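You operate a simulated robot arm through the tools that you are given. There is no shell and no other tool. Be economical: measure what you need, move in short steps, check, and stop when the job is done.

You are at the controls of a simulated two-armed robot. One attempt, no reset.

TASK
Start the bowl, bring the float into the green band, set the speed to 40% and stop it.
Fine: let no tab be thrown out.

Only the result counts: the job must be done as asked and must still hold three seconds after the hand-in. Knocking over, shifting, dropping, spilling or breaking anything else fails it.

THE ROBOT
Two 7-joint arms with fingered hands on one trunk, on a base that drives. Base frame: it is fixed to the floor where the robot stands at the start and does not move with it; the origin is under the middle of the robot, x ahead of it, y to its left, z up. Units: m, degrees, N and s.
The left shoulder is at the start at [0.021, 0.125, 1.453], the right one opposite. With the tool pointing down near the work surface each hand reaches from about 0.1 to 0.7 m from the robot's upright axis, wherever it stands, measured 20 degrees to its own side. Places, roughly: air jet knob [0.9, -0.2, 1.3]; arch latch [0.6, 0.1, 1.1]; black bowl toggle [0.6, 0, 0.9]; blue track toggle [0.7, 0, 0.9]; flap catch [1, 0.6, 1.1]; gate valve lever [0.7, -0.1, 0.9]; green lift toggle [1.1, 1, 0.8]; speed knob [0.6, 0.1, 1]; steel bowl base [1.1, 0.2, 1.3]; track end stop [0.8, -0.2, 1.1]; track sensor [0.7, 0.1, 1.1]; width knob [0.7, -0.1, 1.1]. Payload 4 kg a hand.
The TCP of each hand is the grasp point between the finger pads, 0.029 m short of the fingertips. In the tool frame z runs along the fingers and y along their closing line. The gripper opens to 0.1 m. The gripper's body begins 0.034 m behind the TCP. The gripper is a hand of 5 fingers: y runs from the thumb to the fingers, the wrist lies at [-0.015, -0.105, -0.177] in the tool frame.
Orientation is told as [roll, pitch, yaw] about the base's x, y, z axes, in that order, counted from this pose: with the fingers straight down and the wrist toward the robot, the tool's x, y and z point along [0, 1, 0], [1, 0, 0] and [0, 0, -1] of the base frame.

THE INTERFACE
- The arms move only by the tool move_arm. It takes "left_motion", "right_motion" or both (then of equal length, played together; a hand with none holds still); each is a list of rows, each a list of 2 entries, a list of its own where there are three numbers: the shift along the tool's x, y, z in units of 200 mm (1.0 is 200 mm), then the turn, a rotation vector about the tool's x, y, z in units of 90 degrees (1.0 is 90 degrees). In form: [[[dx, dy, dz], [wx, wy, wz]], ...]. A call has 1 to 20 rows; each row is the pose to reach, as a shift and turn from the pose commanded when the call began, along the tool's axes at that moment. A call with a number of a shift or a turn outside -1 to 1 is refused whole. Rows are played at 5 a second. More than 0.05 m and 8.6 degrees between two rows, and nothing of the call is played. Where a pose cannot be reached the arm comes as near as it can. A force on the tool above 40 N (or 10 N above the force at the start of the call, whichever is more), or a blocked arm, ends the call early, and 0.2 s more pass. In this call time passes only in rows, and 0.2 s behind the last. It gives the time, the measured TCP pose, the force on the tool (base axes), the opening and the grip force at its end, in the units of the frame above (readings bear some noise), with the torque about the TCP (base axes, N m) and any sound that the robot's microphone picked up.
- Cameras (640 x 400 px; columns grow to the right, rows downward): "scene" is now at [0.1174, 0.0105, 1.5986]; the picture's right is [0.11, -0.99, 0.00], its down [-0.42, -0.05, -0.91] and it looks along [0.90, 0.10, -0.42] (base axes); focal length 241 px, centre (320, 200). "left" rides on the left gripper at [-0.066, -0.086, -0.121] in its tool frame; the picture's right is [-0.76, -0.31, 0.58], its down [0.59, -0.70, 0.40] and it looks along [0.28, 0.64, 0.71] (tool axes); focal length 247 px, centre (320, 200). "right" rides on the right gripper at [0.066, -0.086, -0.121] in its tool frame; the picture's right is [-0.76, 0.31, -0.58], its down [-0.59, -0.70, 0.40] and it looks along [-0.28, 0.64, 0.71] (tool axes); focal length 247 px, centre (320, 200). There is no depth. A picture from a camera that has moved, and an enlarged one, comes with that camera's place and axes in the base frame and with its lens.
- camera(camera): a new picture of that camera. No time passes.
- raise_lower(by): slides the trunk up (or, below 0, down) by that many m; the arms and the scene camera ride with it, the base frame stays. It gives what a move gives, with no picture.
- roll_base(legs): drives the robot by 1 to 6 legs, each [ahead, turn to the left] in m and degrees, along the robot's own axes; the way and the turn of a leg run together, so that a leg with both is an arc; at most 1.5 m and 180 degrees a leg. The arms and the cameras ride along, it lands a little off, and it stops where it bumps. It gives what a move gives.
- curl_fingers(index, middle, ring, little, thumb_bend, thumb_turn, hand): sets how far each is bent, from 0 (flat) to 1 (curled in); at 0.3 the hand is open as for a grip, at 0.7 the pads meet at the TCP. One left out holds its place. A second passes; each finger stops where it meets its share of the squeeze, and holds until it gets a number again. It is the only way to open and close the hand. It gives what a move gives, with no picture; readings hold the bend of each and the force on index, middle, ring, little, thumb and palm. thumb_turn goes from beside the hand (0) to across from the fingers (1), as for a grip.
- turn_head(pan, tilt): turns the head with the scene camera to pan (to the left, within 80 degrees either way) and tilt (down, from -29 to 69), counted from straight ahead of the robot. It gives what a move gives.
- zoom(camera, box): a new picture of the part [left, top, right, bottom] of that camera's present view, enlarged. No time passes.
- job_done(): hands the job in; it is judged then, once.

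Go step by step. Nothing tells you exact positions but the pictures and the camera data: compare them with the known pose of the tool, close in by small moves and look again before you grip or let go. The budget is 120 turns and 100 pictures, counting those below and the enlarged ones. Unless the task says otherwise, let go and move clear before handing in, and close with one line.

The tools are called after "Call:" as name(argument=value, ...) on one line, values as JSON. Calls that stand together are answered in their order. move_arm: Moves the arms, as the interface text tells. Its arguments: {"type":"object","properties":{"left_motion":{"type":"array"},"right_motion":{"type":"array"}},"required":[]} The other tools are called the same way: raise_lower (by) slides the trunk up or down; curl_fingers (index, middle, ring, little, thumb_bend, thumb_turn, hand) moves the fingers one by one; roll_base (legs) drives the base; turn_head (pan, tilt) turns the head that bears the scene camera; camera (camera) takes a picture; zoom (camera, box) takes an enlarged picture of a part of a camera's view; job_done () hands the job in.

At the start:

```text
t: 0.0
left_eef_pos: [0.5374, 0.2066, 1.5063]
left_tcp_rot: [-0.1, 0.0, 0.1]
left_force: [0.2, 0.2, -0.6]
left_wrist_torque: [-0.06, -0.02, 0.01]
left_gripper_width: 0.0999
left_gripper_force: 0.1
left_shape: jaw
left_bend: [0.3, 0.3, 0.3, 0.3, 0.3, 0.98]
left_finger forces: [0.0, 0.1, 0.0, 0.1, 0.0, 0.1]
right_eef_pos: [0.5798, -0.2337, 1.524]
right_tcp_rot: [-0.1, 0.0, 0.0]
right_force: [0.0, 0.5, 0.8]
right_wrist_torque: [-0.01, -0.02, 0.01]
right_gripper_width: 0.0996
right_gripper_force: 0.1
right_shape: jaw
right_bend: [0.3, 0.3, 0.3, 0.3, 0.3, 0.98]
right_finger forces: [0.1, 0.0, 0.0, 0.1, 0.0, 0.0]
trunk travel left (down, up): [-0.65, 0.097]
robot x, y, heading: [-0.0, -0.0023, -0.1]
head pan, tilt: [6.2, 25.0]
```

scene: 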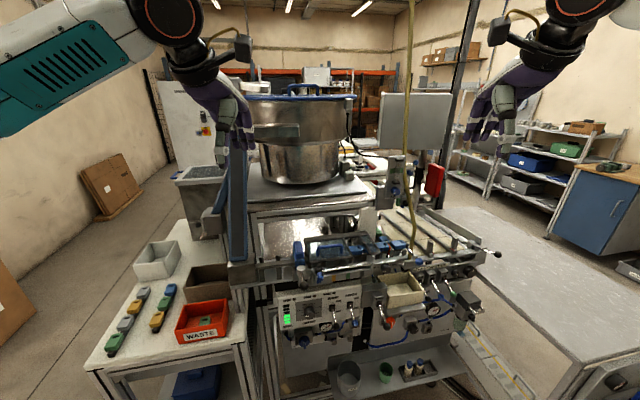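
right: 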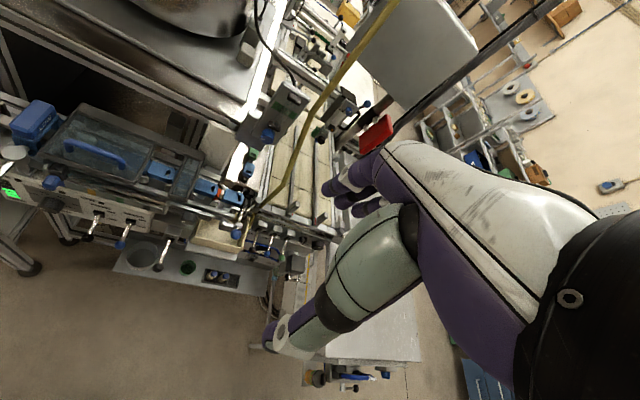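
left: 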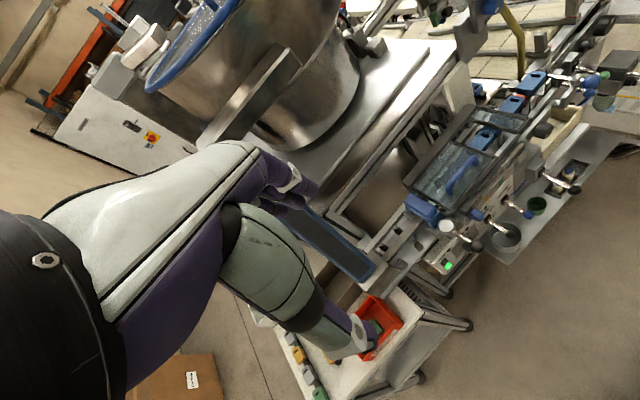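

I see a bowl feeder with a control panel in front; I'll enlarge the panel to find toggles, the speed knob, the flow gauge (float) and the valve.

Call:
zoom(camera="scene", box=[260, 270, 380, 345])

Call:
zoom(camera="scene", box=[360, 170, 500, 350])

Call:
zoom(camera="scene", box=[220, 200, 380, 300])

```text
5.33 times, centred on (320, 308) of scene
camera zoom: at [0.1174, 0.0105, 1.5986], right [0.11, -0.99, 0.0], down [-0.42, -0.05, -0.91], along [0.9, 0.1, -0.42], focal length 1287 px, centre (320, -373)
```

zoom: 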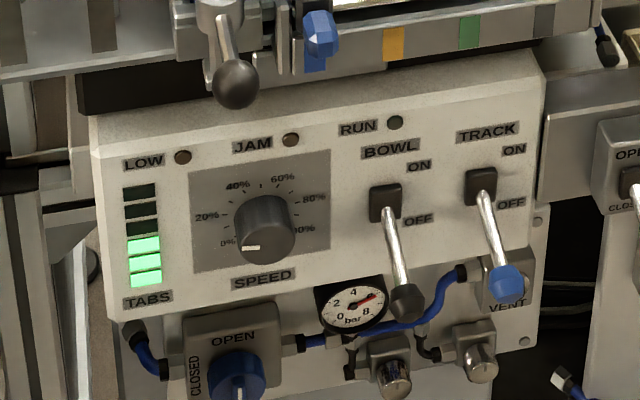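

```text
2.22 times, centred on (430, 260) of scene
camera zoom: at [0.1174, 0.0105, 1.5986], right [0.11, -0.99, 0.0], down [-0.42, -0.05, -0.91], along [0.9, 0.1, -0.42], focal length 536 px, centre (76, 67)
```

zoom: 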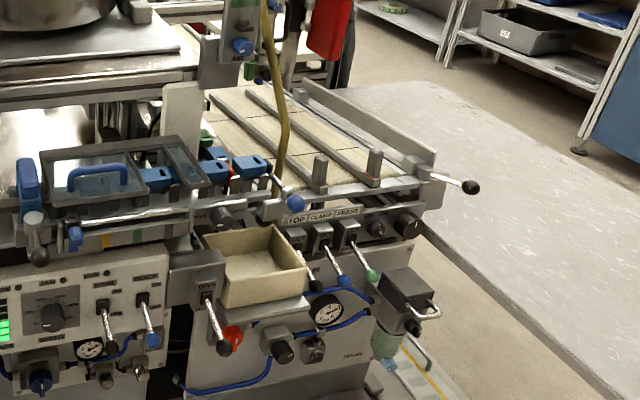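

```text
4.00 times, centred on (300, 250) of scene
camera zoom: at [0.1174, 0.0105, 1.5986], right [0.11, -0.99, 0.0], down [-0.42, -0.05, -0.91], along [0.9, 0.1, -0.42], focal length 965 px, centre (400, 0)
```

zoom: 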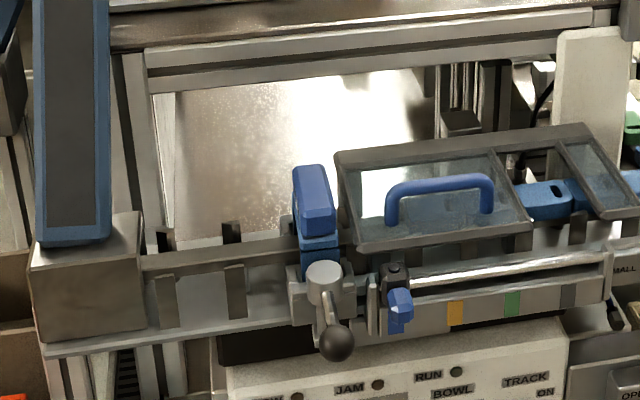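

Call:
zoom(camera="scene", box=[370, 145, 450, 205])

Call:
zoom(camera="scene", box=[220, 70, 460, 220])

```text
6.67 times, centred on (410, 175) of scene
camera zoom: at [0.1174, 0.0105, 1.5986], right [0.11, -0.99, 0.0], down [-0.42, -0.05, -0.91], along [0.9, 0.1, -0.42], focal length 1609 px, centre (-280, 367)
```

zoom: 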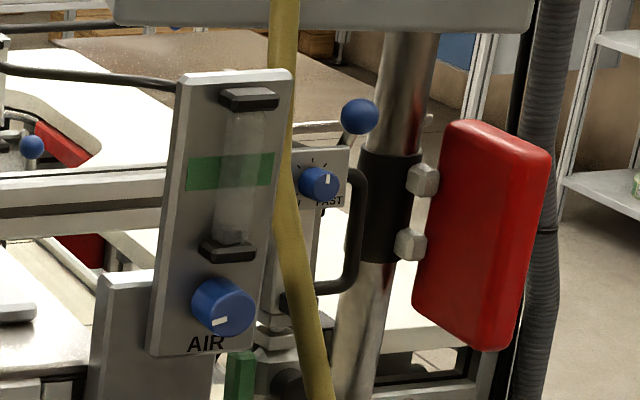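

```text
2.67 times, centred on (340, 145) of scene
camera zoom: at [0.1174, 0.0105, 1.5986], right [0.11, -0.99, 0.0], down [-0.42, -0.05, -0.91], along [0.9, 0.1, -0.42], focal length 643 px, centre (267, 347)
```

zoom: 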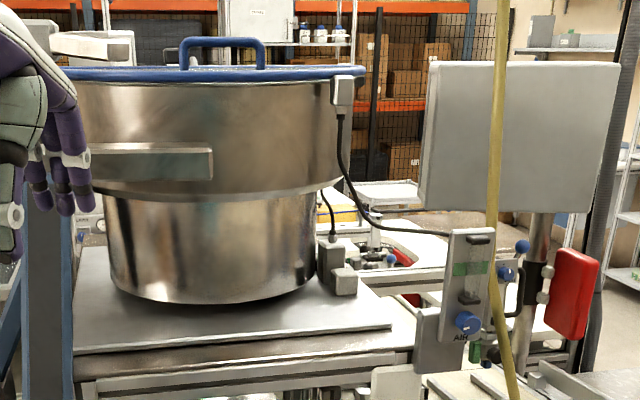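

Call:
zoom(camera="left", box=[400, 170, 560, 270])

Call:
zoom(camera="right", box=[0, 140, 200, 265])

Call:
zoom(camera="right", box=[230, 60, 390, 160])

```text
4.00 times, centred on (480, 220) of left
camera zoom: at [0.4521, 0.14, 1.6267], right [-0.31, -0.76, -0.58], down [-0.7, 0.59, -0.4], along [0.64, 0.28, -0.71], focal length 988 px, centre (-320, 120)
```

zoom: 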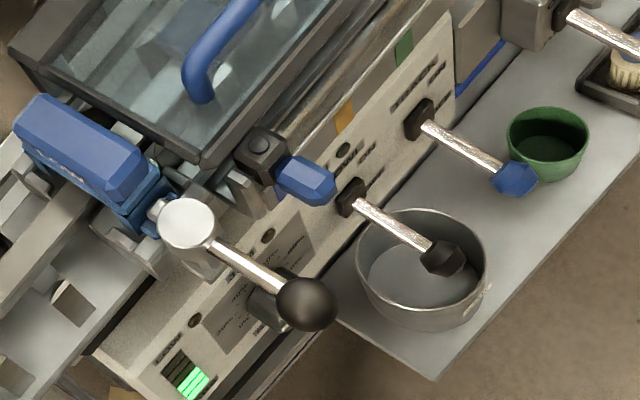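

```text
3.20 times, centred on (100, 202) of right
camera zoom: at [0.4939, -0.1685, 1.6451], right [0.31, -0.76, 0.58], down [-0.7, -0.59, -0.4], along [0.64, -0.28, -0.71], focal length 790 px, centre (1024, 192)
```

zoom: 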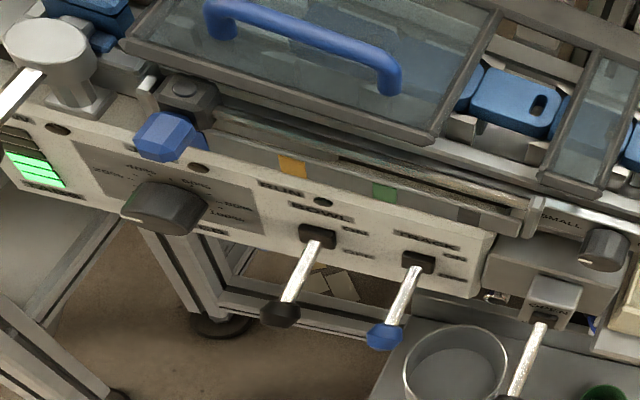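

```text
4.00 times, centred on (310, 110) of right
camera zoom: at [0.4939, -0.1685, 1.6451], right [0.31, -0.76, 0.58], down [-0.7, -0.59, -0.4], along [0.64, -0.28, -0.71], focal length 988 px, centre (360, 560)
```

zoom: 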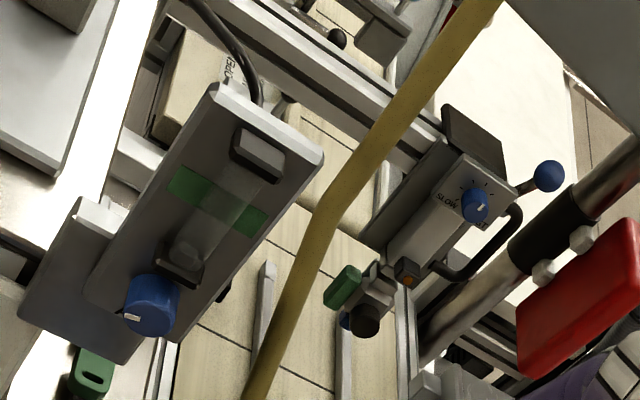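

The panel faces about 18° to the right of the robot (normal ≈[-0.95,-0.31,0]). The bowl lever tip is near [0.623,0.016,0.94], the speed knob near [0.634,0.098,0.97] and the air knob near [0.863,-0.152,1.29]. I'll swing the left hand to point at the panel from a safe distance.

Call:
move_arm(left_motion=[[[-0.024, -0.049, 0.082], [-0.083, 0.013, -0.013]], [[-0.047, -0.098, 0.163], [-0.165, 0.026, -0.026]], [[-0.071, -0.147, 0.245], [-0.248, 0.039, -0.039]], [[-0.094, -0.196, 0.327], [-0.33, 0.052, -0.052]], [[-0.118, -0.245, 0.408], [-0.413, 0.065, -0.065]], [[-0.142, -0.294, 0.49], [-0.496, 0.079, -0.079]], [[-0.165, -0.342, 0.572], [-0.578, 0.092, -0.092]], [[-0.189, -0.391, 0.653], [-0.661, 0.105, -0.105]], [[-0.212, -0.44, 0.735], [-0.743, 0.118, -0.118]], [[-0.236, -0.489, 0.817], [-0.826, 0.131, -0.131]], [[-0.259, -0.538, 0.898], [-0.908, 0.144, -0.144]], [[-0.283, -0.587, 0.98], [-0.991, 0.157, -0.157]]])

```text
t: 2.6
left_eef_pos: [0.4198, 0.1496, 1.3112]
left_tcp_rot: [-173.7, -89.9, -168.2]
left_force: [0.1, -0.6, 0.7]
left_wrist_torque: [0.02, 0.0, -0.01]
left_gripper_width: 0.0999
left_gripper_force: 0.0
left_shape: jaw
left_bend: [0.3, 0.3, 0.3, 0.3, 0.3, 0.98]
left_finger forces: [0.1, 0.0, 0.0, 0.0, 0.1, 0.0]
left hand out of reach, approached as far as the arm can: row 6, 7, 8
right_eef_pos: [0.5799, -0.2336, 1.5258]
right_tcp_rot: [-0.1, 0.0, 0.0]
right_force: [-0.6, 0.5, -0.5]
right_wrist_torque: [0.02, -0.01, 0.0]
right_gripper_width: 0.0999
right_gripper_force: 0.1
right_shape: jaw
right_bend: [0.3, 0.3, 0.3, 0.3, 0.3, 0.98]
right_finger forces: [0.1, 0.1, 0.0, 0.0, 0.1, 0.1]
trunk travel left (down, up): [-0.65, 0.097]
robot x, y, heading: [-0.0007, -0.001, -0.2]
head pan, tilt: [6.2, 25.0]
```

The left hand now points at the panel. I'll take both views.

Call:
camera(camera="left")

Call:
camera(camera="scene")

```text
88 pictures are left
camera left: at [0.3252, 0.0481, 1.2238], right [0.78, -0.54, -0.31], down [0.2, 0.68, -0.7], along [0.59, 0.49, 0.64], focal length 247 px, centre (320, 200)
```

left: 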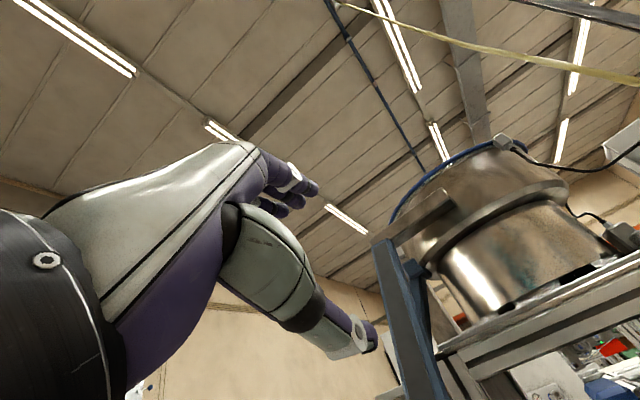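

```text
87 pictures are left
camera scene: at [0.1173, 0.0102, 1.5986], right [0.11, -0.99, 0.0], down [-0.42, -0.05, -0.91], along [0.9, 0.1, -0.42], focal length 241 px, centre (320, 200)
```

scene: 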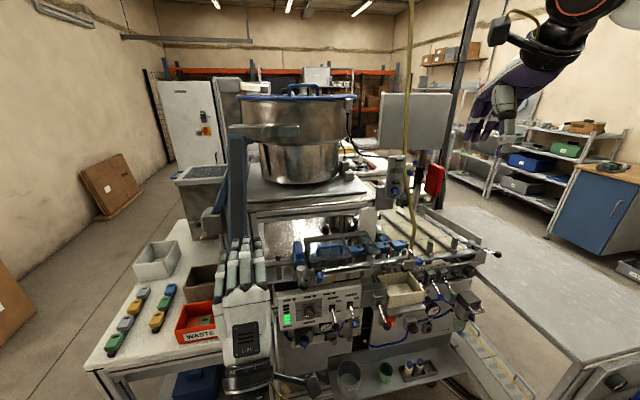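

I'll form an index–thumb beak with the other fingers curled away, then look at its shape.

Call:
curl_fingers(hand="left", index=0.7, thumb_bend=0.7, middle=1, ring=1, little=1)

Call:
zoom(camera="scene", box=[180, 220, 380, 345])

Call:
zoom(camera="left", box=[160, 120, 480, 400])

```text
t: 3.6
left_eef_pos: [0.4204, 0.1489, 1.3106]
left_tcp_rot: [-39.9, -89.8, 58.0]
left_force: [0.8, -0.5, -1.1]
left_wrist_torque: [0.0, 0.01, 0.0]
left_gripper_width: 0.0016
left_gripper_force: 0.0
left_shape: fingers
left_bend: [0.7, 1.0, 1.0, 1.0, 0.7, 0.98]
left_finger forces: [0.1, 0.0, 0.0, 0.0, 0.0, 0.0]
right_eef_pos: [0.5798, -0.2324, 1.5252]
right_tcp_rot: [0.0, 0.0, 0.0]
right_force: [-0.4, 0.8, -0.6]
right_wrist_torque: [0.02, 0.0, 0.03]
right_gripper_width: 0.0998
right_gripper_force: 0.0
right_shape: jaw
right_bend: [0.3, 0.3, 0.3, 0.3, 0.3, 0.98]
right_finger forces: [0.1, 0.0, 0.0, 0.0, 0.0, 0.0]
trunk travel left (down, up): [-0.65, 0.097]
robot x, y, heading: [-0.0053, 0.0004, -0.2]
head pan, tilt: [6.2, 25.0]
```

```text
3.20 times, centred on (280, 282) of scene
camera zoom: at [0.1174, 0.0104, 1.5986], right [0.11, -0.99, 0.0], down [-0.42, -0.05, -0.91], along [0.9, 0.1, -0.42], focal length 772 px, centre (448, -64)
```

zoom: 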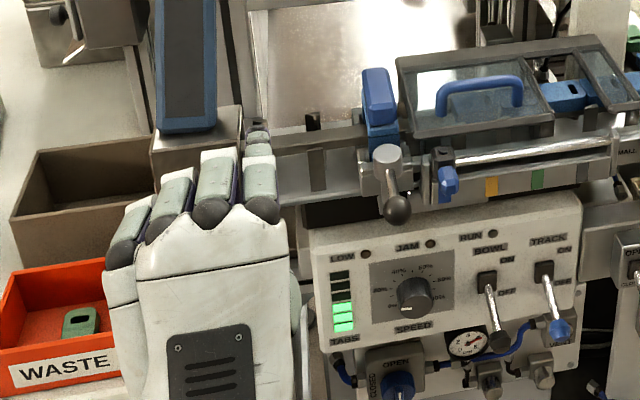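

```text
1.43 times, centred on (320, 260) of left
camera zoom: at [0.3253, 0.0482, 1.2241], right [0.78, -0.54, -0.31], down [0.2, 0.68, -0.7], along [0.59, 0.49, 0.64], focal length 353 px, centre (320, 114)
```

zoom: 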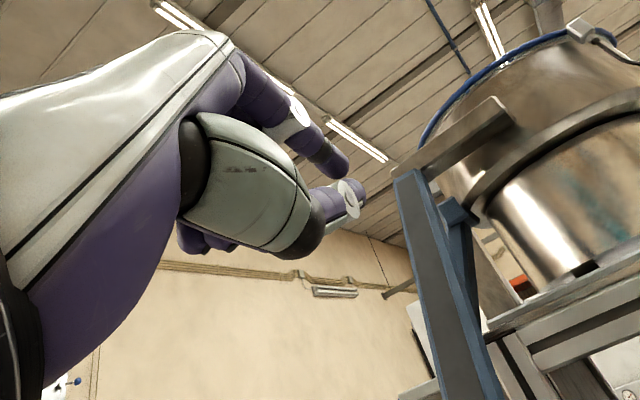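

The index tip lies on the TCP line, which suits pushing levers. I'll lower the trunk so both shoulders sit nearer the work.

Call:
raise_lower(by=-0.28)

Call:
camera(camera="scene")

```text
t: 6.4
left_eef_pos: [0.4188, 0.148, 1.0305]
left_tcp_rot: [-51.2, -90.0, 69.2]
left_force: [-0.8, -0.1, 0.8]
left_wrist_torque: [0.0, 0.0, -0.01]
left_gripper_width: 0.0018
left_gripper_force: 0.0
left_shape: fingers
left_bend: [0.7, 1.0, 1.0, 1.0, 0.7, 0.98]
left_finger forces: [0.0, 0.0, 0.0, 0.0, 0.0, 0.1]
right_eef_pos: [0.5793, -0.2342, 1.2456]
right_tcp_rot: [-0.1, 0.0, -0.1]
right_force: [-0.4, -1.2, 0.7]
right_wrist_torque: [0.0, 0.04, 0.02]
right_gripper_width: 0.0998
right_gripper_force: 0.0
right_shape: jaw
right_bend: [0.3, 0.3, 0.3, 0.3, 0.3, 0.98]
right_finger forces: [0.0, 0.1, 0.0, 0.0, 0.0, 0.0]
trunk travel left (down, up): [-0.37, 0.377]
robot x, y, heading: [-0.0006, -0.0006, 0.0]
head pan, tilt: [6.2, 25.0]
```

```text
84 pictures are left
camera scene: at [0.143, 0.0104, 1.3166], right [0.11, -0.99, 0.0], down [-0.42, -0.05, -0.91], along [0.9, 0.1, -0.42], focal length 241 px, centre (320, 200)
```

scene: 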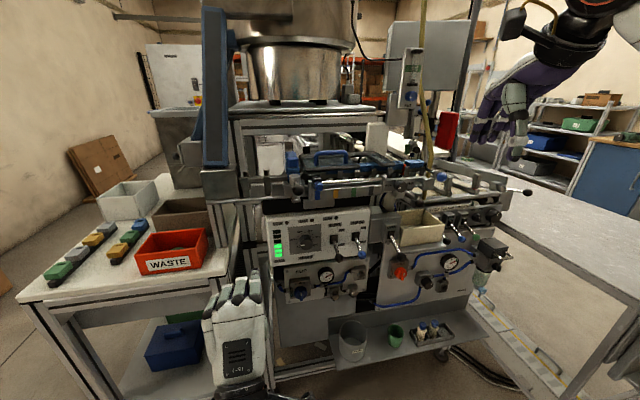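

Call:
move_arm(left_motion=[[[-0.135, -0.097, 0.046], [0, 0, 0]], [[-0.27, -0.194, 0.091], [0, 0, 0]], [[-0.405, -0.291, 0.137], [0, 0, 0]], [[-0.54, -0.389, 0.183], [0, 0, 0]], [[-0.675, -0.486, 0.229], [0, 0, 0]], [[-0.81, -0.583, 0.274], [0, 0, 0]], [[-0.945, -0.68, 0.32], [0, 0, 0]]])

Call:
zoom(camera="scene", box=[250, 200, 410, 300])

```text
t: 8.0
left_eef_pos: [0.5393, -0.0115, 0.8951]
left_tcp_rot: [-52.4, -89.9, 70.7]
left_force: [0.1, -0.5, -0.1]
left_wrist_torque: [-0.01, 0.0, 0.02]
left_gripper_width: 0.0016
left_gripper_force: 0.2
left_shape: fingers
left_bend: [0.7, 1.0, 1.0, 1.0, 0.7, 0.98]
left_finger forces: [0.1, 0.0, 0.1, 0.0, 0.0, 0.0]
right_eef_pos: [0.5797, -0.2334, 1.2448]
right_tcp_rot: [0.1, 0.1, 0.0]
right_force: [0.6, -0.5, 0.1]
right_wrist_torque: [-0.01, -0.02, -0.01]
right_gripper_width: 0.0999
right_gripper_force: 0.0
right_shape: jaw
right_bend: [0.3, 0.3, 0.3, 0.3, 0.3, 0.98]
right_finger forces: [0.0, 0.0, 0.0, 0.1, 0.0, 0.1]
trunk travel left (down, up): [-0.37, 0.377]
robot x, y, heading: [-0.0008, -0.0005, 0.2]
head pan, tilt: [6.2, 25.0]
```

```text
4.00 times, centred on (330, 250) of scene
camera zoom: at [0.1436, 0.0099, 1.3164], right [0.11, -0.99, 0.0], down [-0.42, -0.05, -0.91], along [0.9, 0.1, -0.42], focal length 965 px, centre (280, 0)
```

zoom: 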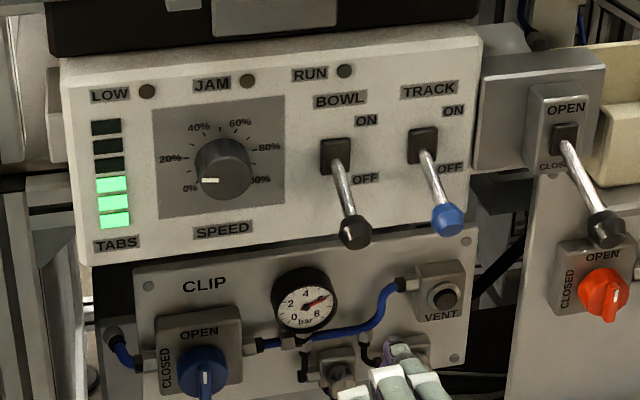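

Call:
move_arm(left_motion=[[[0, 0, 0.2], [0, 0, 0]], [[0, 0, 0.4], [0, 0, 0]], [[0, 0.05, 0.4], [0, 0, 0]], [[0, 0.1, 0.4], [0, 0, 0]], [[0, 0.15, 0.4], [0, 0, 0]]])

Call:
zoom(camera="scene", box=[250, 200, 410, 300])

```text
t: 9.2
left_eef_pos: [0.6153, 0.0144, 0.926]
left_tcp_rot: [-73.4, -89.8, 91.4]
left_force: [-0.9, 0.6, -0.4]
left_wrist_torque: [0.0, 0.02, -0.03]
left_gripper_width: 0.0004
left_gripper_force: 0.3
left_shape: fingers
left_bend: [0.7, 1.0, 1.0, 1.0, 0.7, 0.98]
left_finger forces: [0.7, 0.0, 0.0, 0.0, 0.1, 0.0]
right_eef_pos: [0.5794, -0.2339, 1.2453]
right_tcp_rot: [0.0, 0.0, 0.0]
right_force: [0.4, 0.2, -0.4]
right_wrist_torque: [0.0, 0.01, 0.01]
right_gripper_width: 0.0997
right_gripper_force: 0.1
right_shape: jaw
right_bend: [0.3, 0.3, 0.3, 0.3, 0.3, 0.98]
right_finger forces: [0.0, 0.1, 0.0, 0.0, 0.1, 0.0]
trunk travel left (down, up): [-0.37, 0.377]
robot x, y, heading: [-0.0016, -0.0001, 0.2]
head pan, tilt: [6.2, 25.0]
```

```text
4.00 times, centred on (330, 250) of scene
camera zoom: at [0.1432, 0.0104, 1.3165], right [0.11, -0.99, 0.0], down [-0.42, -0.05, -0.91], along [0.9, 0.1, -0.42], focal length 965 px, centre (280, 0)
```

zoom: 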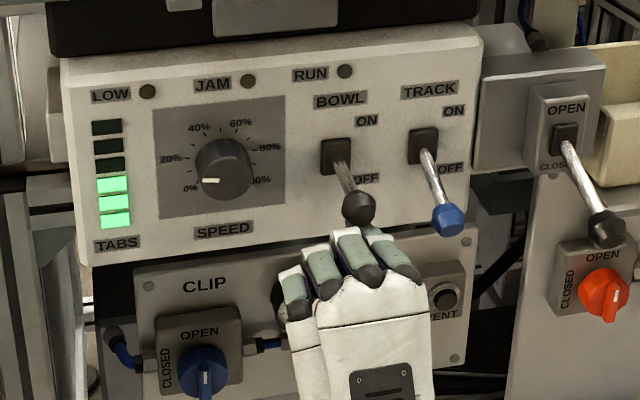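

Contact is made and the lever is lifting. I'll continue upward in small steps.

Call:
move_arm(left_motion=[[[0, 0.05, 0], [0, 0, 0]], [[0, 0.1, 0], [0, 0, 0]], [[0, 0.15, 0], [0, 0, 0]], [[0, 0.2, 0], [0, 0, 0]]])

Call:
zoom(camera="scene", box=[250, 200, 410, 300])

```text
t: 10.2
left_eef_pos: [0.6155, 0.0139, 0.9608]
left_tcp_rot: [24.3, -89.5, -6.4]
left_force: [-1.2, -3.7, -17.4]
left_wrist_torque: [0.05, 0.12, -0.04]
left_gripper_width: 0.0
left_gripper_force: 8.4
left_shape: fingers
left_bend: [0.71, 1.0, 1.0, 1.0, 0.68, 0.97]
left_finger forces: [16.5, 0.0, 0.0, 0.0, 0.0, 0.0]
right_eef_pos: [0.581, -0.2343, 1.2449]
right_tcp_rot: [0.0, 0.1, -0.1]
right_force: [0.3, 0.1, -0.2]
right_wrist_torque: [-0.03, 0.04, -0.02]
right_gripper_width: 0.0995
right_gripper_force: 0.1
right_shape: jaw
right_bend: [0.3, 0.3, 0.3, 0.3, 0.3, 0.98]
right_finger forces: [0.0, 0.1, 0.0, 0.0, 0.0, 0.0]
trunk travel left (down, up): [-0.37, 0.377]
robot x, y, heading: [-0.0013, -0.0001, -0.2]
head pan, tilt: [6.2, 25.0]
```

```text
4.00 times, centred on (330, 250) of scene
camera zoom: at [0.1447, 0.0099, 1.316], right [0.11, -0.99, 0.0], down [-0.42, -0.05, -0.91], along [0.9, 0.1, -0.42], focal length 965 px, centre (280, 0)
```

zoom: 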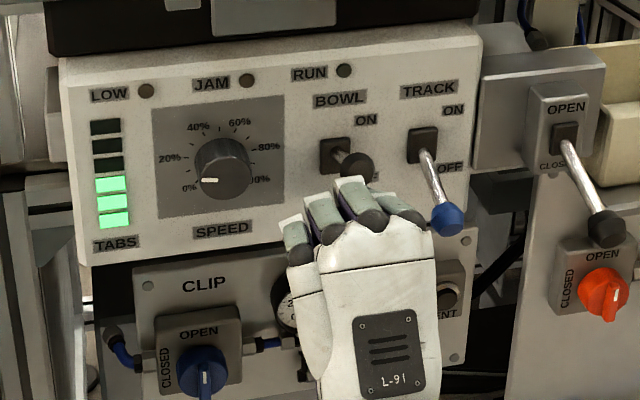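

Call:
move_arm(left_motion=[[[0, 0.04, 0], [0, 0, 0]], [[0, 0.08, 0], [0, 0, 0]], [[0, 0.12, 0], [0, 0, 0]]])

Call:
zoom(camera="scene", box=[250, 200, 410, 300])

```text
t: 11.0
left_eef_pos: [0.6162, 0.0105, 0.9833]
left_tcp_rot: [32.7, -89.4, -15.0]
left_force: [-7.5, -15.3, -32.4]
left_wrist_torque: [-0.16, 0.29, -0.11]
left_gripper_width: 0.0031
left_gripper_force: 23.6
left_shape: fingers
left_bend: [0.74, 1.0, 1.0, 1.0, 0.64, 0.97]
left_finger forces: [47.6, 0.1, 0.0, 0.1, 0.0, 0.0]
right_eef_pos: [0.5815, -0.2357, 1.2418]
right_tcp_rot: [0.0, 0.1, 0.0]
right_force: [-0.2, 0.5, 0.1]
right_wrist_torque: [0.0, 0.0, 0.02]
right_gripper_width: 0.0999
right_gripper_force: 0.0
right_shape: jaw
right_bend: [0.3, 0.3, 0.3, 0.3, 0.3, 0.98]
right_finger forces: [0.1, 0.0, 0.0, 0.1, 0.1, 0.0]
trunk travel left (down, up): [-0.37, 0.377]
robot x, y, heading: [0.0023, 0.0009, 0.1]
head pan, tilt: [6.2, 25.0]
```

```text
4.00 times, centred on (330, 250) of scene
camera zoom: at [0.1455, 0.0084, 1.3159], right [0.11, -0.99, 0.0], down [-0.42, -0.04, -0.91], along [0.9, 0.1, -0.43], focal length 965 px, centre (280, 0)
```

zoom: 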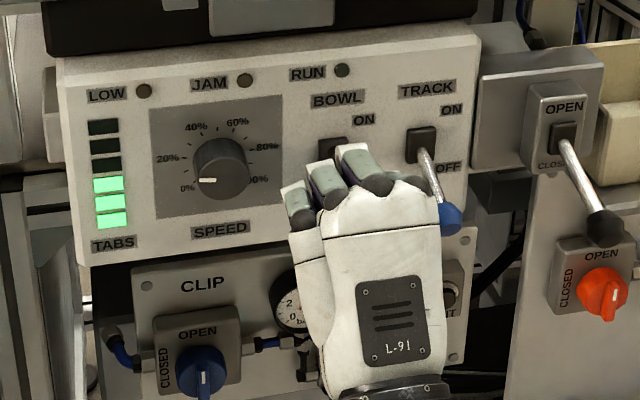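

The force is rising and RUN is still dark, so I'll back off downward to see where the lever sits.

Call:
move_arm(left_motion=[[[0, -0.1, 0], [0, 0, 0]], [[0, -0.2, 0], [0, 0, 0]], [[0, -0.3, 0], [0, 0, 0]]])

Call:
zoom(camera="scene", box=[250, 200, 410, 300])

```text
t: 11.8
left_eef_pos: [0.6144, 0.0148, 0.9293]
left_tcp_rot: [-129.8, -89.8, 148.2]
left_force: [0.8, -0.5, -0.4]
left_wrist_torque: [0.0, 0.02, 0.0]
left_gripper_width: 0.0012
left_gripper_force: 0.1
left_shape: fingers
left_bend: [0.7, 1.0, 1.0, 1.0, 0.7, 0.97]
left_finger forces: [0.0, 0.0, 0.1, 0.0, 0.0, 0.0]
right_eef_pos: [0.5792, -0.2329, 1.246]
right_tcp_rot: [-0.1, -0.1, 0.0]
right_force: [-0.1, 0.2, 0.8]
right_wrist_torque: [-0.03, 0.01, 0.02]
right_gripper_width: 0.0998
right_gripper_force: 0.1
right_shape: jaw
right_bend: [0.3, 0.3, 0.3, 0.3, 0.3, 0.98]
right_finger forces: [0.0, 0.0, 0.0, 0.1, 0.0, 0.0]
trunk travel left (down, up): [-0.37, 0.377]
robot x, y, heading: [0.0013, -0.0029, 0.1]
head pan, tilt: [6.2, 25.0]
```

```text
4.00 times, centred on (330, 250) of scene
camera zoom: at [0.1434, 0.0105, 1.3166], right [0.11, -0.99, 0.0], down [-0.42, -0.05, -0.91], along [0.9, 0.1, -0.42], focal length 965 px, centre (280, 0)
```

zoom: 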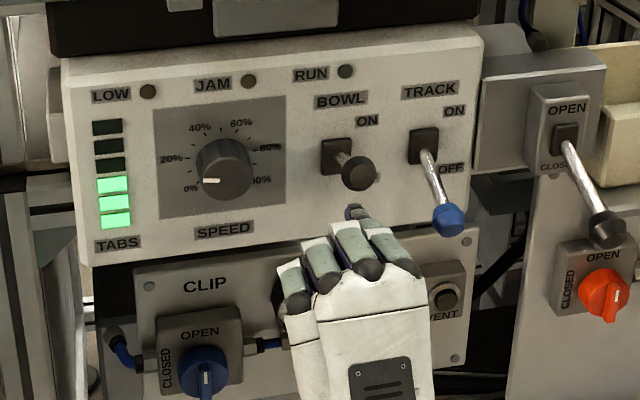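

The lever tip is now at about z 0.98, up from 0.94, which matches ON. I'll check the lamp and the flow meter.

Call:
zoom(camera="scene", box=[315, 205, 375, 250])

Call:
zoom(camera="scene", box=[380, 40, 460, 120])

```text
8.89 times, centred on (345, 228) of scene
camera zoom: at [0.1434, 0.0105, 1.3166], right [0.11, -0.99, 0.0], down [-0.42, -0.05, -0.91], along [0.9, 0.1, -0.42], focal length 2145 px, centre (98, -44)
```

zoom: 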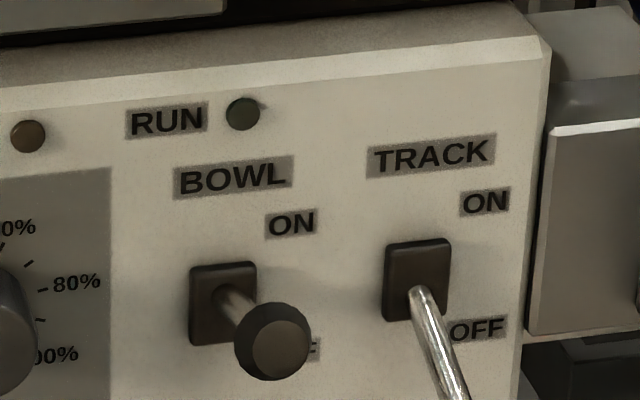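

```text
5.00 times, centred on (420, 80) of scene
camera zoom: at [0.1434, 0.0105, 1.3166], right [0.11, -0.99, 0.0], down [-0.42, -0.05, -0.91], along [0.9, 0.1, -0.42], focal length 1206 px, centre (-180, 800)
```

zoom: 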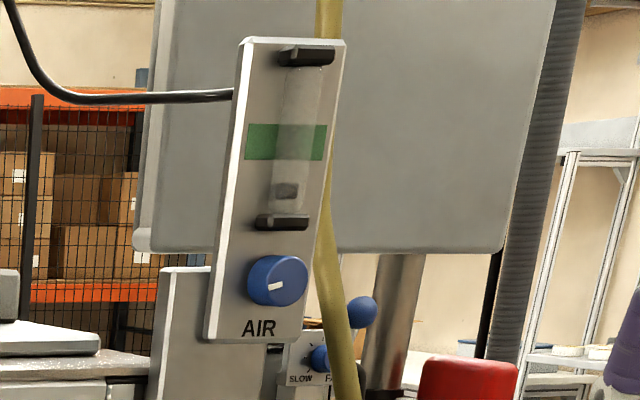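

The lever is at ON, and RUN may need speed before it lights. Next is the air: I'll retract the left hand and turn the right hand to point forward above the track.

Call:
move_arm(left_motion=[[[0, 0, -0.062], [0, 0, 0]], [[0, 0, -0.125], [0, 0, 0]], [[0, 0, -0.188], [0, 0, 0]], [[0, 0, -0.25], [0, 0, 0]], [[0, 0, -0.312], [0, 0, 0]], [[0, 0, -0.375], [0, 0, 0]], [[0, 0, -0.438], [0, 0, 0]], [[0, 0, -0.5], [0, 0, 0]], [[0, 0, -0.562], [0, 0, 0]], [[0, 0, -0.625], [0, 0, 0]], [[0, 0, -0.688], [0, 0, 0]], [[0, 0, -0.75], [0, 0, 0]]], right_motion=[[[-0.003, 0.008, -0.044], [-0.083, 0.013, -0.013]], [[-0.005, 0.017, -0.087], [-0.165, 0.026, -0.026]], [[-0.008, 0.025, -0.131], [-0.248, 0.039, -0.039]], [[-0.01, 0.033, -0.175], [-0.33, 0.052, -0.052]], [[-0.013, 0.042, -0.219], [-0.413, 0.065, -0.065]], [[-0.015, 0.05, -0.262], [-0.496, 0.079, -0.079]], [[-0.018, 0.058, -0.306], [-0.578, 0.092, -0.092]], [[-0.02, 0.067, -0.35], [-0.661, 0.105, -0.105]], [[-0.023, 0.075, -0.394], [-0.743, 0.118, -0.118]], [[-0.025, 0.083, -0.437], [-0.826, 0.131, -0.131]], [[-0.028, 0.092, -0.481], [-0.908, 0.144, -0.144]], [[-0.03, 0.1, -0.525], [-0.991, 0.157, -0.157]]])

Call:
camera(camera="scene")

Call:
camera(camera="right")

```text
t: 14.4
left_eef_pos: [0.4726, -0.0331, 0.9283]
left_tcp_rot: [-16.8, -89.9, 34.9]
left_force: [0.4, -0.3, 0.7]
left_wrist_torque: [-0.02, 0.01, 0.01]
left_gripper_width: 0.0016
left_gripper_force: 0.1
left_shape: fingers
left_bend: [0.7, 1.0, 1.0, 1.0, 0.7, 0.97]
left_finger forces: [0.0, 0.0, 0.0, 0.0, 0.1, 0.1]
right_eef_pos: [0.5983, -0.2396, 1.3508]
right_tcp_rot: [-159.0, -89.8, 177.0]
right_force: [-0.5, 0.0, -0.9]
right_wrist_torque: [0.01, 0.01, -0.02]
right_gripper_width: 0.0997
right_gripper_force: 0.1
right_shape: jaw
right_bend: [0.3, 0.3, 0.3, 0.3, 0.3, 0.98]
right_finger forces: [0.0, 0.0, 0.0, 0.1, 0.0, 0.1]
trunk travel left (down, up): [-0.37, 0.377]
robot x, y, heading: [-0.0006, 0.0033, 0.1]
head pan, tilt: [6.2, 25.0]
```

```text
76 pictures are left
camera scene: at [0.1433, 0.0104, 1.3165], right [0.11, -0.99, 0.0], down [-0.42, -0.05, -0.91], along [0.9, 0.1, -0.42], focal length 241 px, centre (320, 200)
```

scene: 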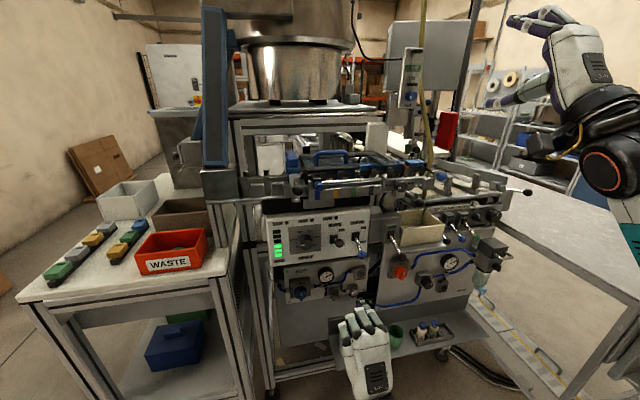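

```text
75 pictures are left
camera right: at [0.4642, -0.2155, 1.2628], right [-0.32, -0.9, 0.31], down [0.56, -0.44, -0.7], along [0.76, -0.05, 0.64], focal length 247 px, centre (320, 200)
```

right: 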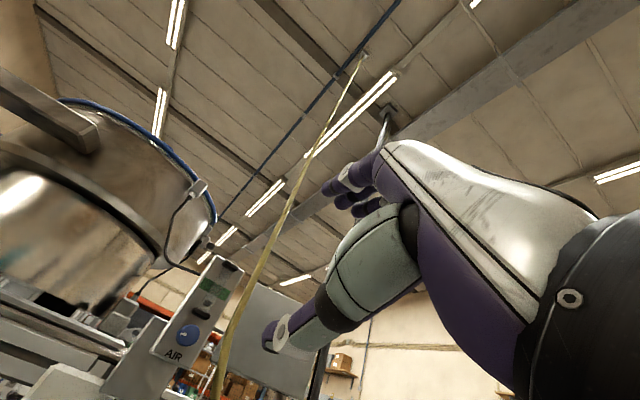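

The right wrist camera shows the yellow hose hanging about 5 cm right of the air knob. I'll go in palm-up with the right hand, so the spare fingers lie on the left and the camera looks down on the knob. First I'll make a pinch and roll the hand.

Call:
curl_fingers(hand="right", index=0.48, thumb_bend=0.48, middle=1, ring=1, little=1)

Call:
move_arm(right_motion=[[[0, 0, 0], [0, 0, 0.09]], [[0, 0, 0], [0, 0, 0.18]], [[0, 0, 0], [0, 0, 0.27]], [[0, 0, 0], [0, 0, 0.36]], [[0, 0, 0], [0, 0, 0.45]], [[0, 0, 0], [0, 0, 0.54]], [[0, 0, 0], [0, 0, 0.63]], [[0, 0, 0], [0, 0, 0.72]], [[0, 0, 0], [0, 0, 0.81]], [[0, 0, 0], [0, 0, 0.9]], [[0, 0, 0], [0, 0, 0.99]]])

Call:
move_arm(right_motion=[[[0, 0, 0], [0, 0, 0.09]], [[0, 0, 0], [0, 0, 0.18]], [[0, 0, 0], [0, 0, 0.27]], [[0, 0, 0], [0, 0, 0.36]], [[0, 0, 0], [0, 0, 0.45]], [[0, 0, 0], [0, 0, 0.54]], [[0, 0, 0], [0, 0, 0.63]], [[0, 0, 0], [0, 0, 0.72]], [[0, 0, 0], [0, 0, 0.81]]])

Call:
camera(camera="right")

Call:
camera(camera="scene")

```text
t: 15.4
left_eef_pos: [0.4727, -0.0331, 0.9295]
left_tcp_rot: [-34.9, -89.9, 52.9]
left_force: [0.3, -0.3, 0.4]
left_wrist_torque: [0.01, 0.02, -0.02]
left_gripper_width: 0.0017
left_gripper_force: 0.0
left_shape: fingers
left_bend: [0.7, 1.0, 1.0, 1.0, 0.7, 0.97]
left_finger forces: [0.0, 0.0, 0.0, 0.0, 0.0, 0.0]
right_eef_pos: [0.5991, -0.2399, 1.3493]
right_tcp_rot: [57.8, -90.0, -39.8]
right_force: [-0.9, 0.4, -0.4]
right_wrist_torque: [0.01, -0.01, -0.03]
right_gripper_width: 0.0556
right_gripper_force: 0.0
right_shape: fingers
right_bend: [0.48, 1.0, 1.0, 1.0, 0.48, 0.98]
right_finger forces: [0.0, 0.0, 0.1, 0.0, 0.1, 0.0]
trunk travel left (down, up): [-0.37, 0.377]
robot x, y, heading: [-0.002, 0.0006, 0.2]
head pan, tilt: [6.2, 25.0]
```

```text
t: 17.8
left_eef_pos: [0.4725, -0.0325, 0.9295]
left_tcp_rot: [-38.9, -89.9, 57.1]
left_force: [-0.1, 0.0, 0.8]
left_wrist_torque: [0.02, 0.02, 0.04]
left_gripper_width: 0.0018
left_gripper_force: 0.1
left_shape: fingers
left_bend: [0.7, 1.0, 1.0, 1.0, 0.7, 0.97]
left_finger forces: [0.0, 0.0, 0.0, 0.1, 0.0, 0.0]
right_eef_pos: [0.5985, -0.2393, 1.3497]
right_tcp_rot: [90.0, -0.7, -72.0]
right_force: [0.6, 0.4, 0.0]
right_wrist_torque: [-0.02, 0.03, 0.01]
right_gripper_width: 0.0555
right_gripper_force: 0.1
right_shape: fingers
right_bend: [0.48, 1.0, 1.0, 1.0, 0.48, 0.98]
right_finger forces: [0.0, 0.1, 0.0, 0.0, 0.0, 0.1]
trunk travel left (down, up): [-0.37, 0.377]
robot x, y, heading: [0.0009, -0.0012, -0.2]
head pan, tilt: [6.2, 25.0]
```

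```text
t: 19.8
left_eef_pos: [0.4721, -0.033, 0.9286]
left_tcp_rot: [-30.4, -89.9, 48.3]
left_force: [-1.0, -1.0, 0.1]
left_wrist_torque: [-0.03, -0.03, 0.0]
left_gripper_width: 0.0014
left_gripper_force: 0.1
left_shape: fingers
left_bend: [0.7, 1.0, 1.0, 1.0, 0.7, 0.97]
left_finger forces: [0.0, 0.0, 0.0, 0.0, 0.0, 0.0]
right_eef_pos: [0.6053, -0.2415, 1.3503]
right_tcp_rot: [90.2, 72.0, -71.9]
right_force: [-0.9, -0.3, -1.1]
right_wrist_torque: [0.0, 0.03, 0.0]
right_gripper_width: 0.0556
right_gripper_force: 0.0
right_shape: fingers
right_bend: [0.48, 1.0, 1.0, 1.0, 0.48, 0.98]
right_finger forces: [0.1, 0.0, 0.1, 0.1, 0.1, 0.0]
right hand out of reach, approached as far as the arm can: row 9
trunk travel left (down, up): [-0.37, 0.377]
robot x, y, heading: [-0.0003, 0.0018, -0.3]
head pan, tilt: [6.2, 25.0]
```

```text
74 pictures are left
camera right: at [0.5014, -0.3139, 1.451], right [-0.74, 0.42, -0.52], down [0.14, 0.86, 0.49], along [0.66, 0.29, -0.7], focal length 247 px, centre (320, 200)
```

right: 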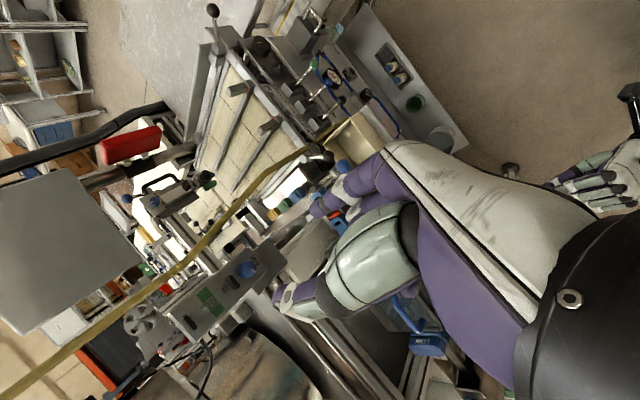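

```text
73 pictures are left
camera scene: at [0.1433, 0.0103, 1.3165], right [0.11, -0.99, 0.0], down [-0.42, -0.05, -0.91], along [0.9, 0.1, -0.42], focal length 241 px, centre (320, 200)
```

scene: 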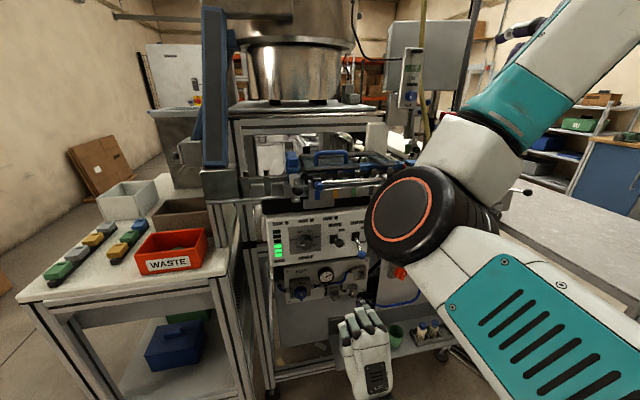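

The palm-up roll is nearly complete and the right camera sees the meter. I'll advance toward the air knob while rolling back to about 120° to leave a turning stroke.

Call:
move_arm(right_motion=[[[-0.019, 0.045, 0.144], [0, 0, -0.078]], [[-0.038, 0.089, 0.288], [0, 0, -0.157]], [[-0.057, 0.134, 0.432], [0, 0, -0.235]], [[-0.077, 0.179, 0.577], [0, 0, -0.313]], [[-0.096, 0.223, 0.721], [0, 0, -0.392]], [[-0.115, 0.268, 0.865], [0, 0, -0.47]]])

Call:
camera(camera="right")

Call:
camera(camera="scene")

```text
t: 21.2
left_eef_pos: [0.4721, -0.0314, 0.9296]
left_tcp_rot: [-24.7, -89.9, 42.6]
left_force: [-0.4, 0.8, 1.0]
left_wrist_torque: [-0.02, -0.01, 0.0]
left_gripper_width: 0.0016
left_gripper_force: 0.0
left_shape: fingers
left_bend: [0.7, 1.0, 1.0, 1.0, 0.7, 0.97]
left_finger forces: [0.0, 0.0, 0.0, 0.0, 0.0, 0.0]
right_eef_pos: [0.769, -0.182, 1.2918]
right_tcp_rot: [89.9, 29.6, -72.0]
right_force: [-0.4, 0.0, 0.7]
right_wrist_torque: [-0.01, -0.04, -0.01]
right_gripper_width: 0.0554
right_gripper_force: 0.1
right_shape: fingers
right_bend: [0.48, 1.0, 1.0, 1.0, 0.48, 0.98]
right_finger forces: [0.0, 0.0, 0.0, 0.0, 0.0, 0.0]
trunk travel left (down, up): [-0.37, 0.377]
robot x, y, heading: [-0.0007, 0.0003, 0.1]
head pan, tilt: [6.2, 25.0]
```

```text
72 pictures are left
camera right: at [0.641, -0.1805, 1.3898], right [-0.58, -0.08, -0.81], down [0.1, 0.98, -0.16], along [0.81, -0.18, -0.56], focal length 247 px, centre (320, 200)
```

right: 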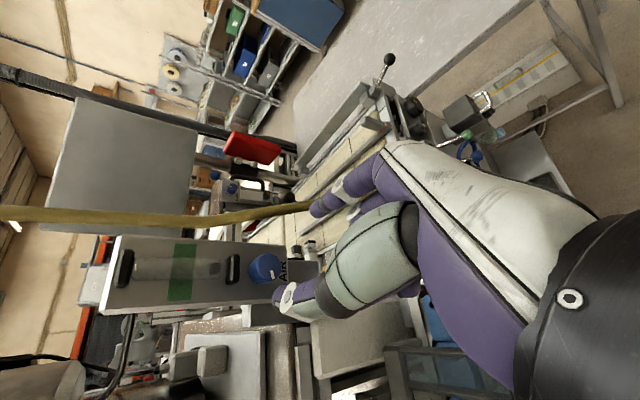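

```text
71 pictures are left
camera scene: at [0.1436, 0.0106, 1.3164], right [0.11, -0.99, 0.0], down [-0.42, -0.05, -0.91], along [0.9, 0.1, -0.42], focal length 241 px, centre (320, 200)
```

scene: 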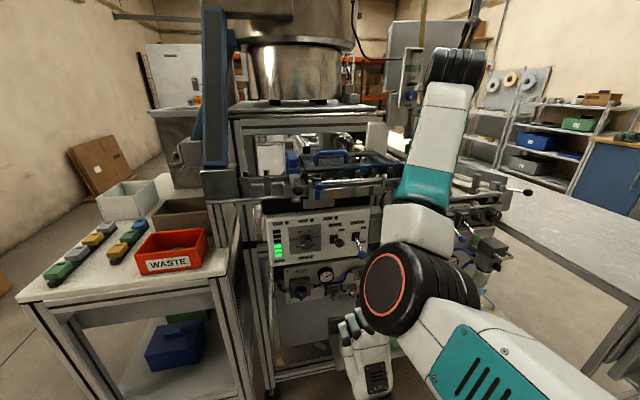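

Re-triangulating puts the hose about 8 cm behind the knob face, so it's clear. I'll zoom on the meter and knob from the right camera.

Call:
zoom(camera="right", box=[100, 190, 340, 340])

```text
2.67 times, centred on (220, 265) of right
camera zoom: at [0.641, -0.1805, 1.3898], right [-0.58, -0.08, -0.81], down [0.1, 0.98, -0.16], along [0.81, -0.18, -0.56], focal length 659 px, centre (587, 27)
```

zoom: 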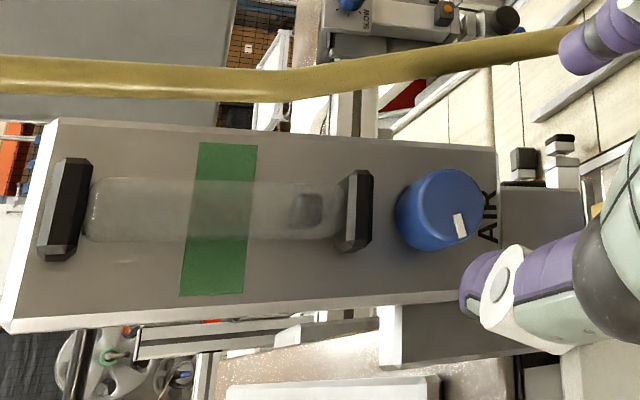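

Call:
move_arm(right_motion=[[[-0.002, 0.005, 0.07], [0, 0, 0]], [[-0.003, 0.01, 0.14], [0, 0, 0]], [[-0.004, 0.015, 0.21], [0, 0, 0]], [[-0.006, 0.02, 0.28], [0, 0, 0]]], left_motion=[[[0.15, 0, -0.05], [0, 0, 0]], [[0.3, 0, -0.1], [0, 0, 0]], [[0.45, 0, -0.15], [0, 0, 0]], [[0.6, 0, -0.2], [0, 0, 0]]])

Call:
zoom(camera="right", box=[100, 150, 420, 350])

```text
t: 22.2
left_eef_pos: [0.3963, 0.0699, 0.9298]
left_tcp_rot: [-74.4, -90.0, 92.6]
left_force: [0.1, -0.2, 0.0]
left_wrist_torque: [0.02, -0.01, 0.0]
left_gripper_width: 0.0015
left_gripper_force: 0.1
left_shape: fingers
left_bend: [0.7, 1.0, 1.0, 1.0, 0.7, 0.98]
left_finger forces: [0.1, 0.0, 0.0, 0.0, 0.0, 0.1]
right_eef_pos: [0.8233, -0.1674, 1.2896]
right_tcp_rot: [90.0, 29.7, -72.0]
right_force: [0.7, 0.0, -0.3]
right_wrist_torque: [0.0, 0.01, -0.01]
right_gripper_width: 0.0552
right_gripper_force: 0.0
right_shape: fingers
right_bend: [0.48, 1.0, 1.0, 1.0, 0.48, 0.98]
right_finger forces: [0.1, 0.0, 0.1, 0.1, 0.0, 0.0]
trunk travel left (down, up): [-0.37, 0.377]
robot x, y, heading: [-0.0006, -0.0021, -0.1]
head pan, tilt: [6.2, 25.0]
```

```text
2.00 times, centred on (260, 250) of right
camera zoom: at [0.6948, -0.166, 1.388], right [-0.58, -0.07, -0.81], down [0.1, 0.98, -0.16], along [0.81, -0.18, -0.56], focal length 494 px, centre (440, 100)
```

zoom: 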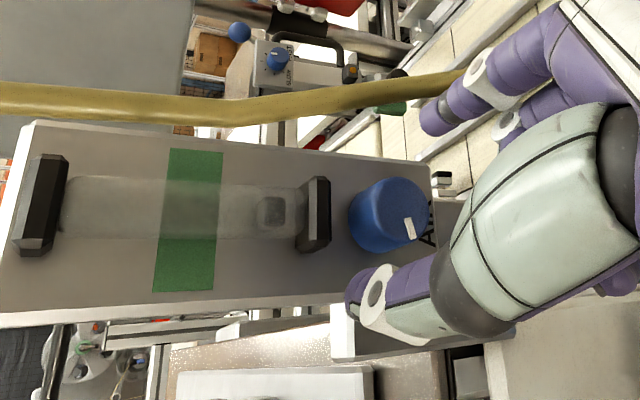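

The tips straddle the knob as computed. I'll advance the final 3 cm and check.

Call:
move_arm(right_motion=[[[0, 0, 0.05], [0, 0, 0]], [[0, 0, 0.1], [0, 0, 0]], [[0, 0, 0.145], [0, 0, 0]]])

Call:
zoom(camera="right", box=[100, 150, 420, 350])

```text
t: 23.0
left_eef_pos: [0.3936, 0.0662, 0.9311]
left_tcp_rot: [-169.7, -89.7, -172.3]
left_force: [0.1, 0.2, 0.7]
left_wrist_torque: [-0.03, 0.02, 0.0]
left_gripper_width: 0.0011
left_gripper_force: 0.1
left_shape: fingers
left_bend: [0.7, 1.0, 1.0, 1.0, 0.7, 0.98]
left_finger forces: [0.1, 0.0, 0.0, 0.1, 0.0, 0.0]
right_eef_pos: [0.8422, -0.1641, 1.2944]
right_tcp_rot: [90.4, 29.7, -72.1]
right_force: [-35.4, -11.1, -1.2]
right_wrist_torque: [0.17, -0.55, 1.31]
right_gripper_width: 0.0563
right_gripper_force: 19.2
right_shape: fingers
right_bend: [0.48, 1.0, 1.0, 1.0, 0.43, 1.0]
right_finger forces: [0.0, 0.0, 0.0, 0.0, 38.1, 0.0]
trunk travel left (down, up): [-0.37, 0.377]
robot x, y, heading: [0.0004, -0.0003, -0.3]
head pan, tilt: [6.2, 25.0]
```

```text
2.00 times, centred on (260, 250) of right
camera zoom: at [0.7146, -0.1623, 1.3923], right [-0.58, -0.07, -0.81], down [0.11, 0.98, -0.16], along [0.81, -0.18, -0.56], focal length 494 px, centre (440, 100)
```

zoom: 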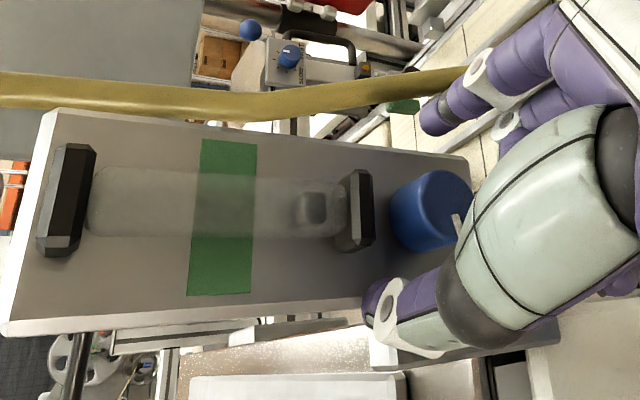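

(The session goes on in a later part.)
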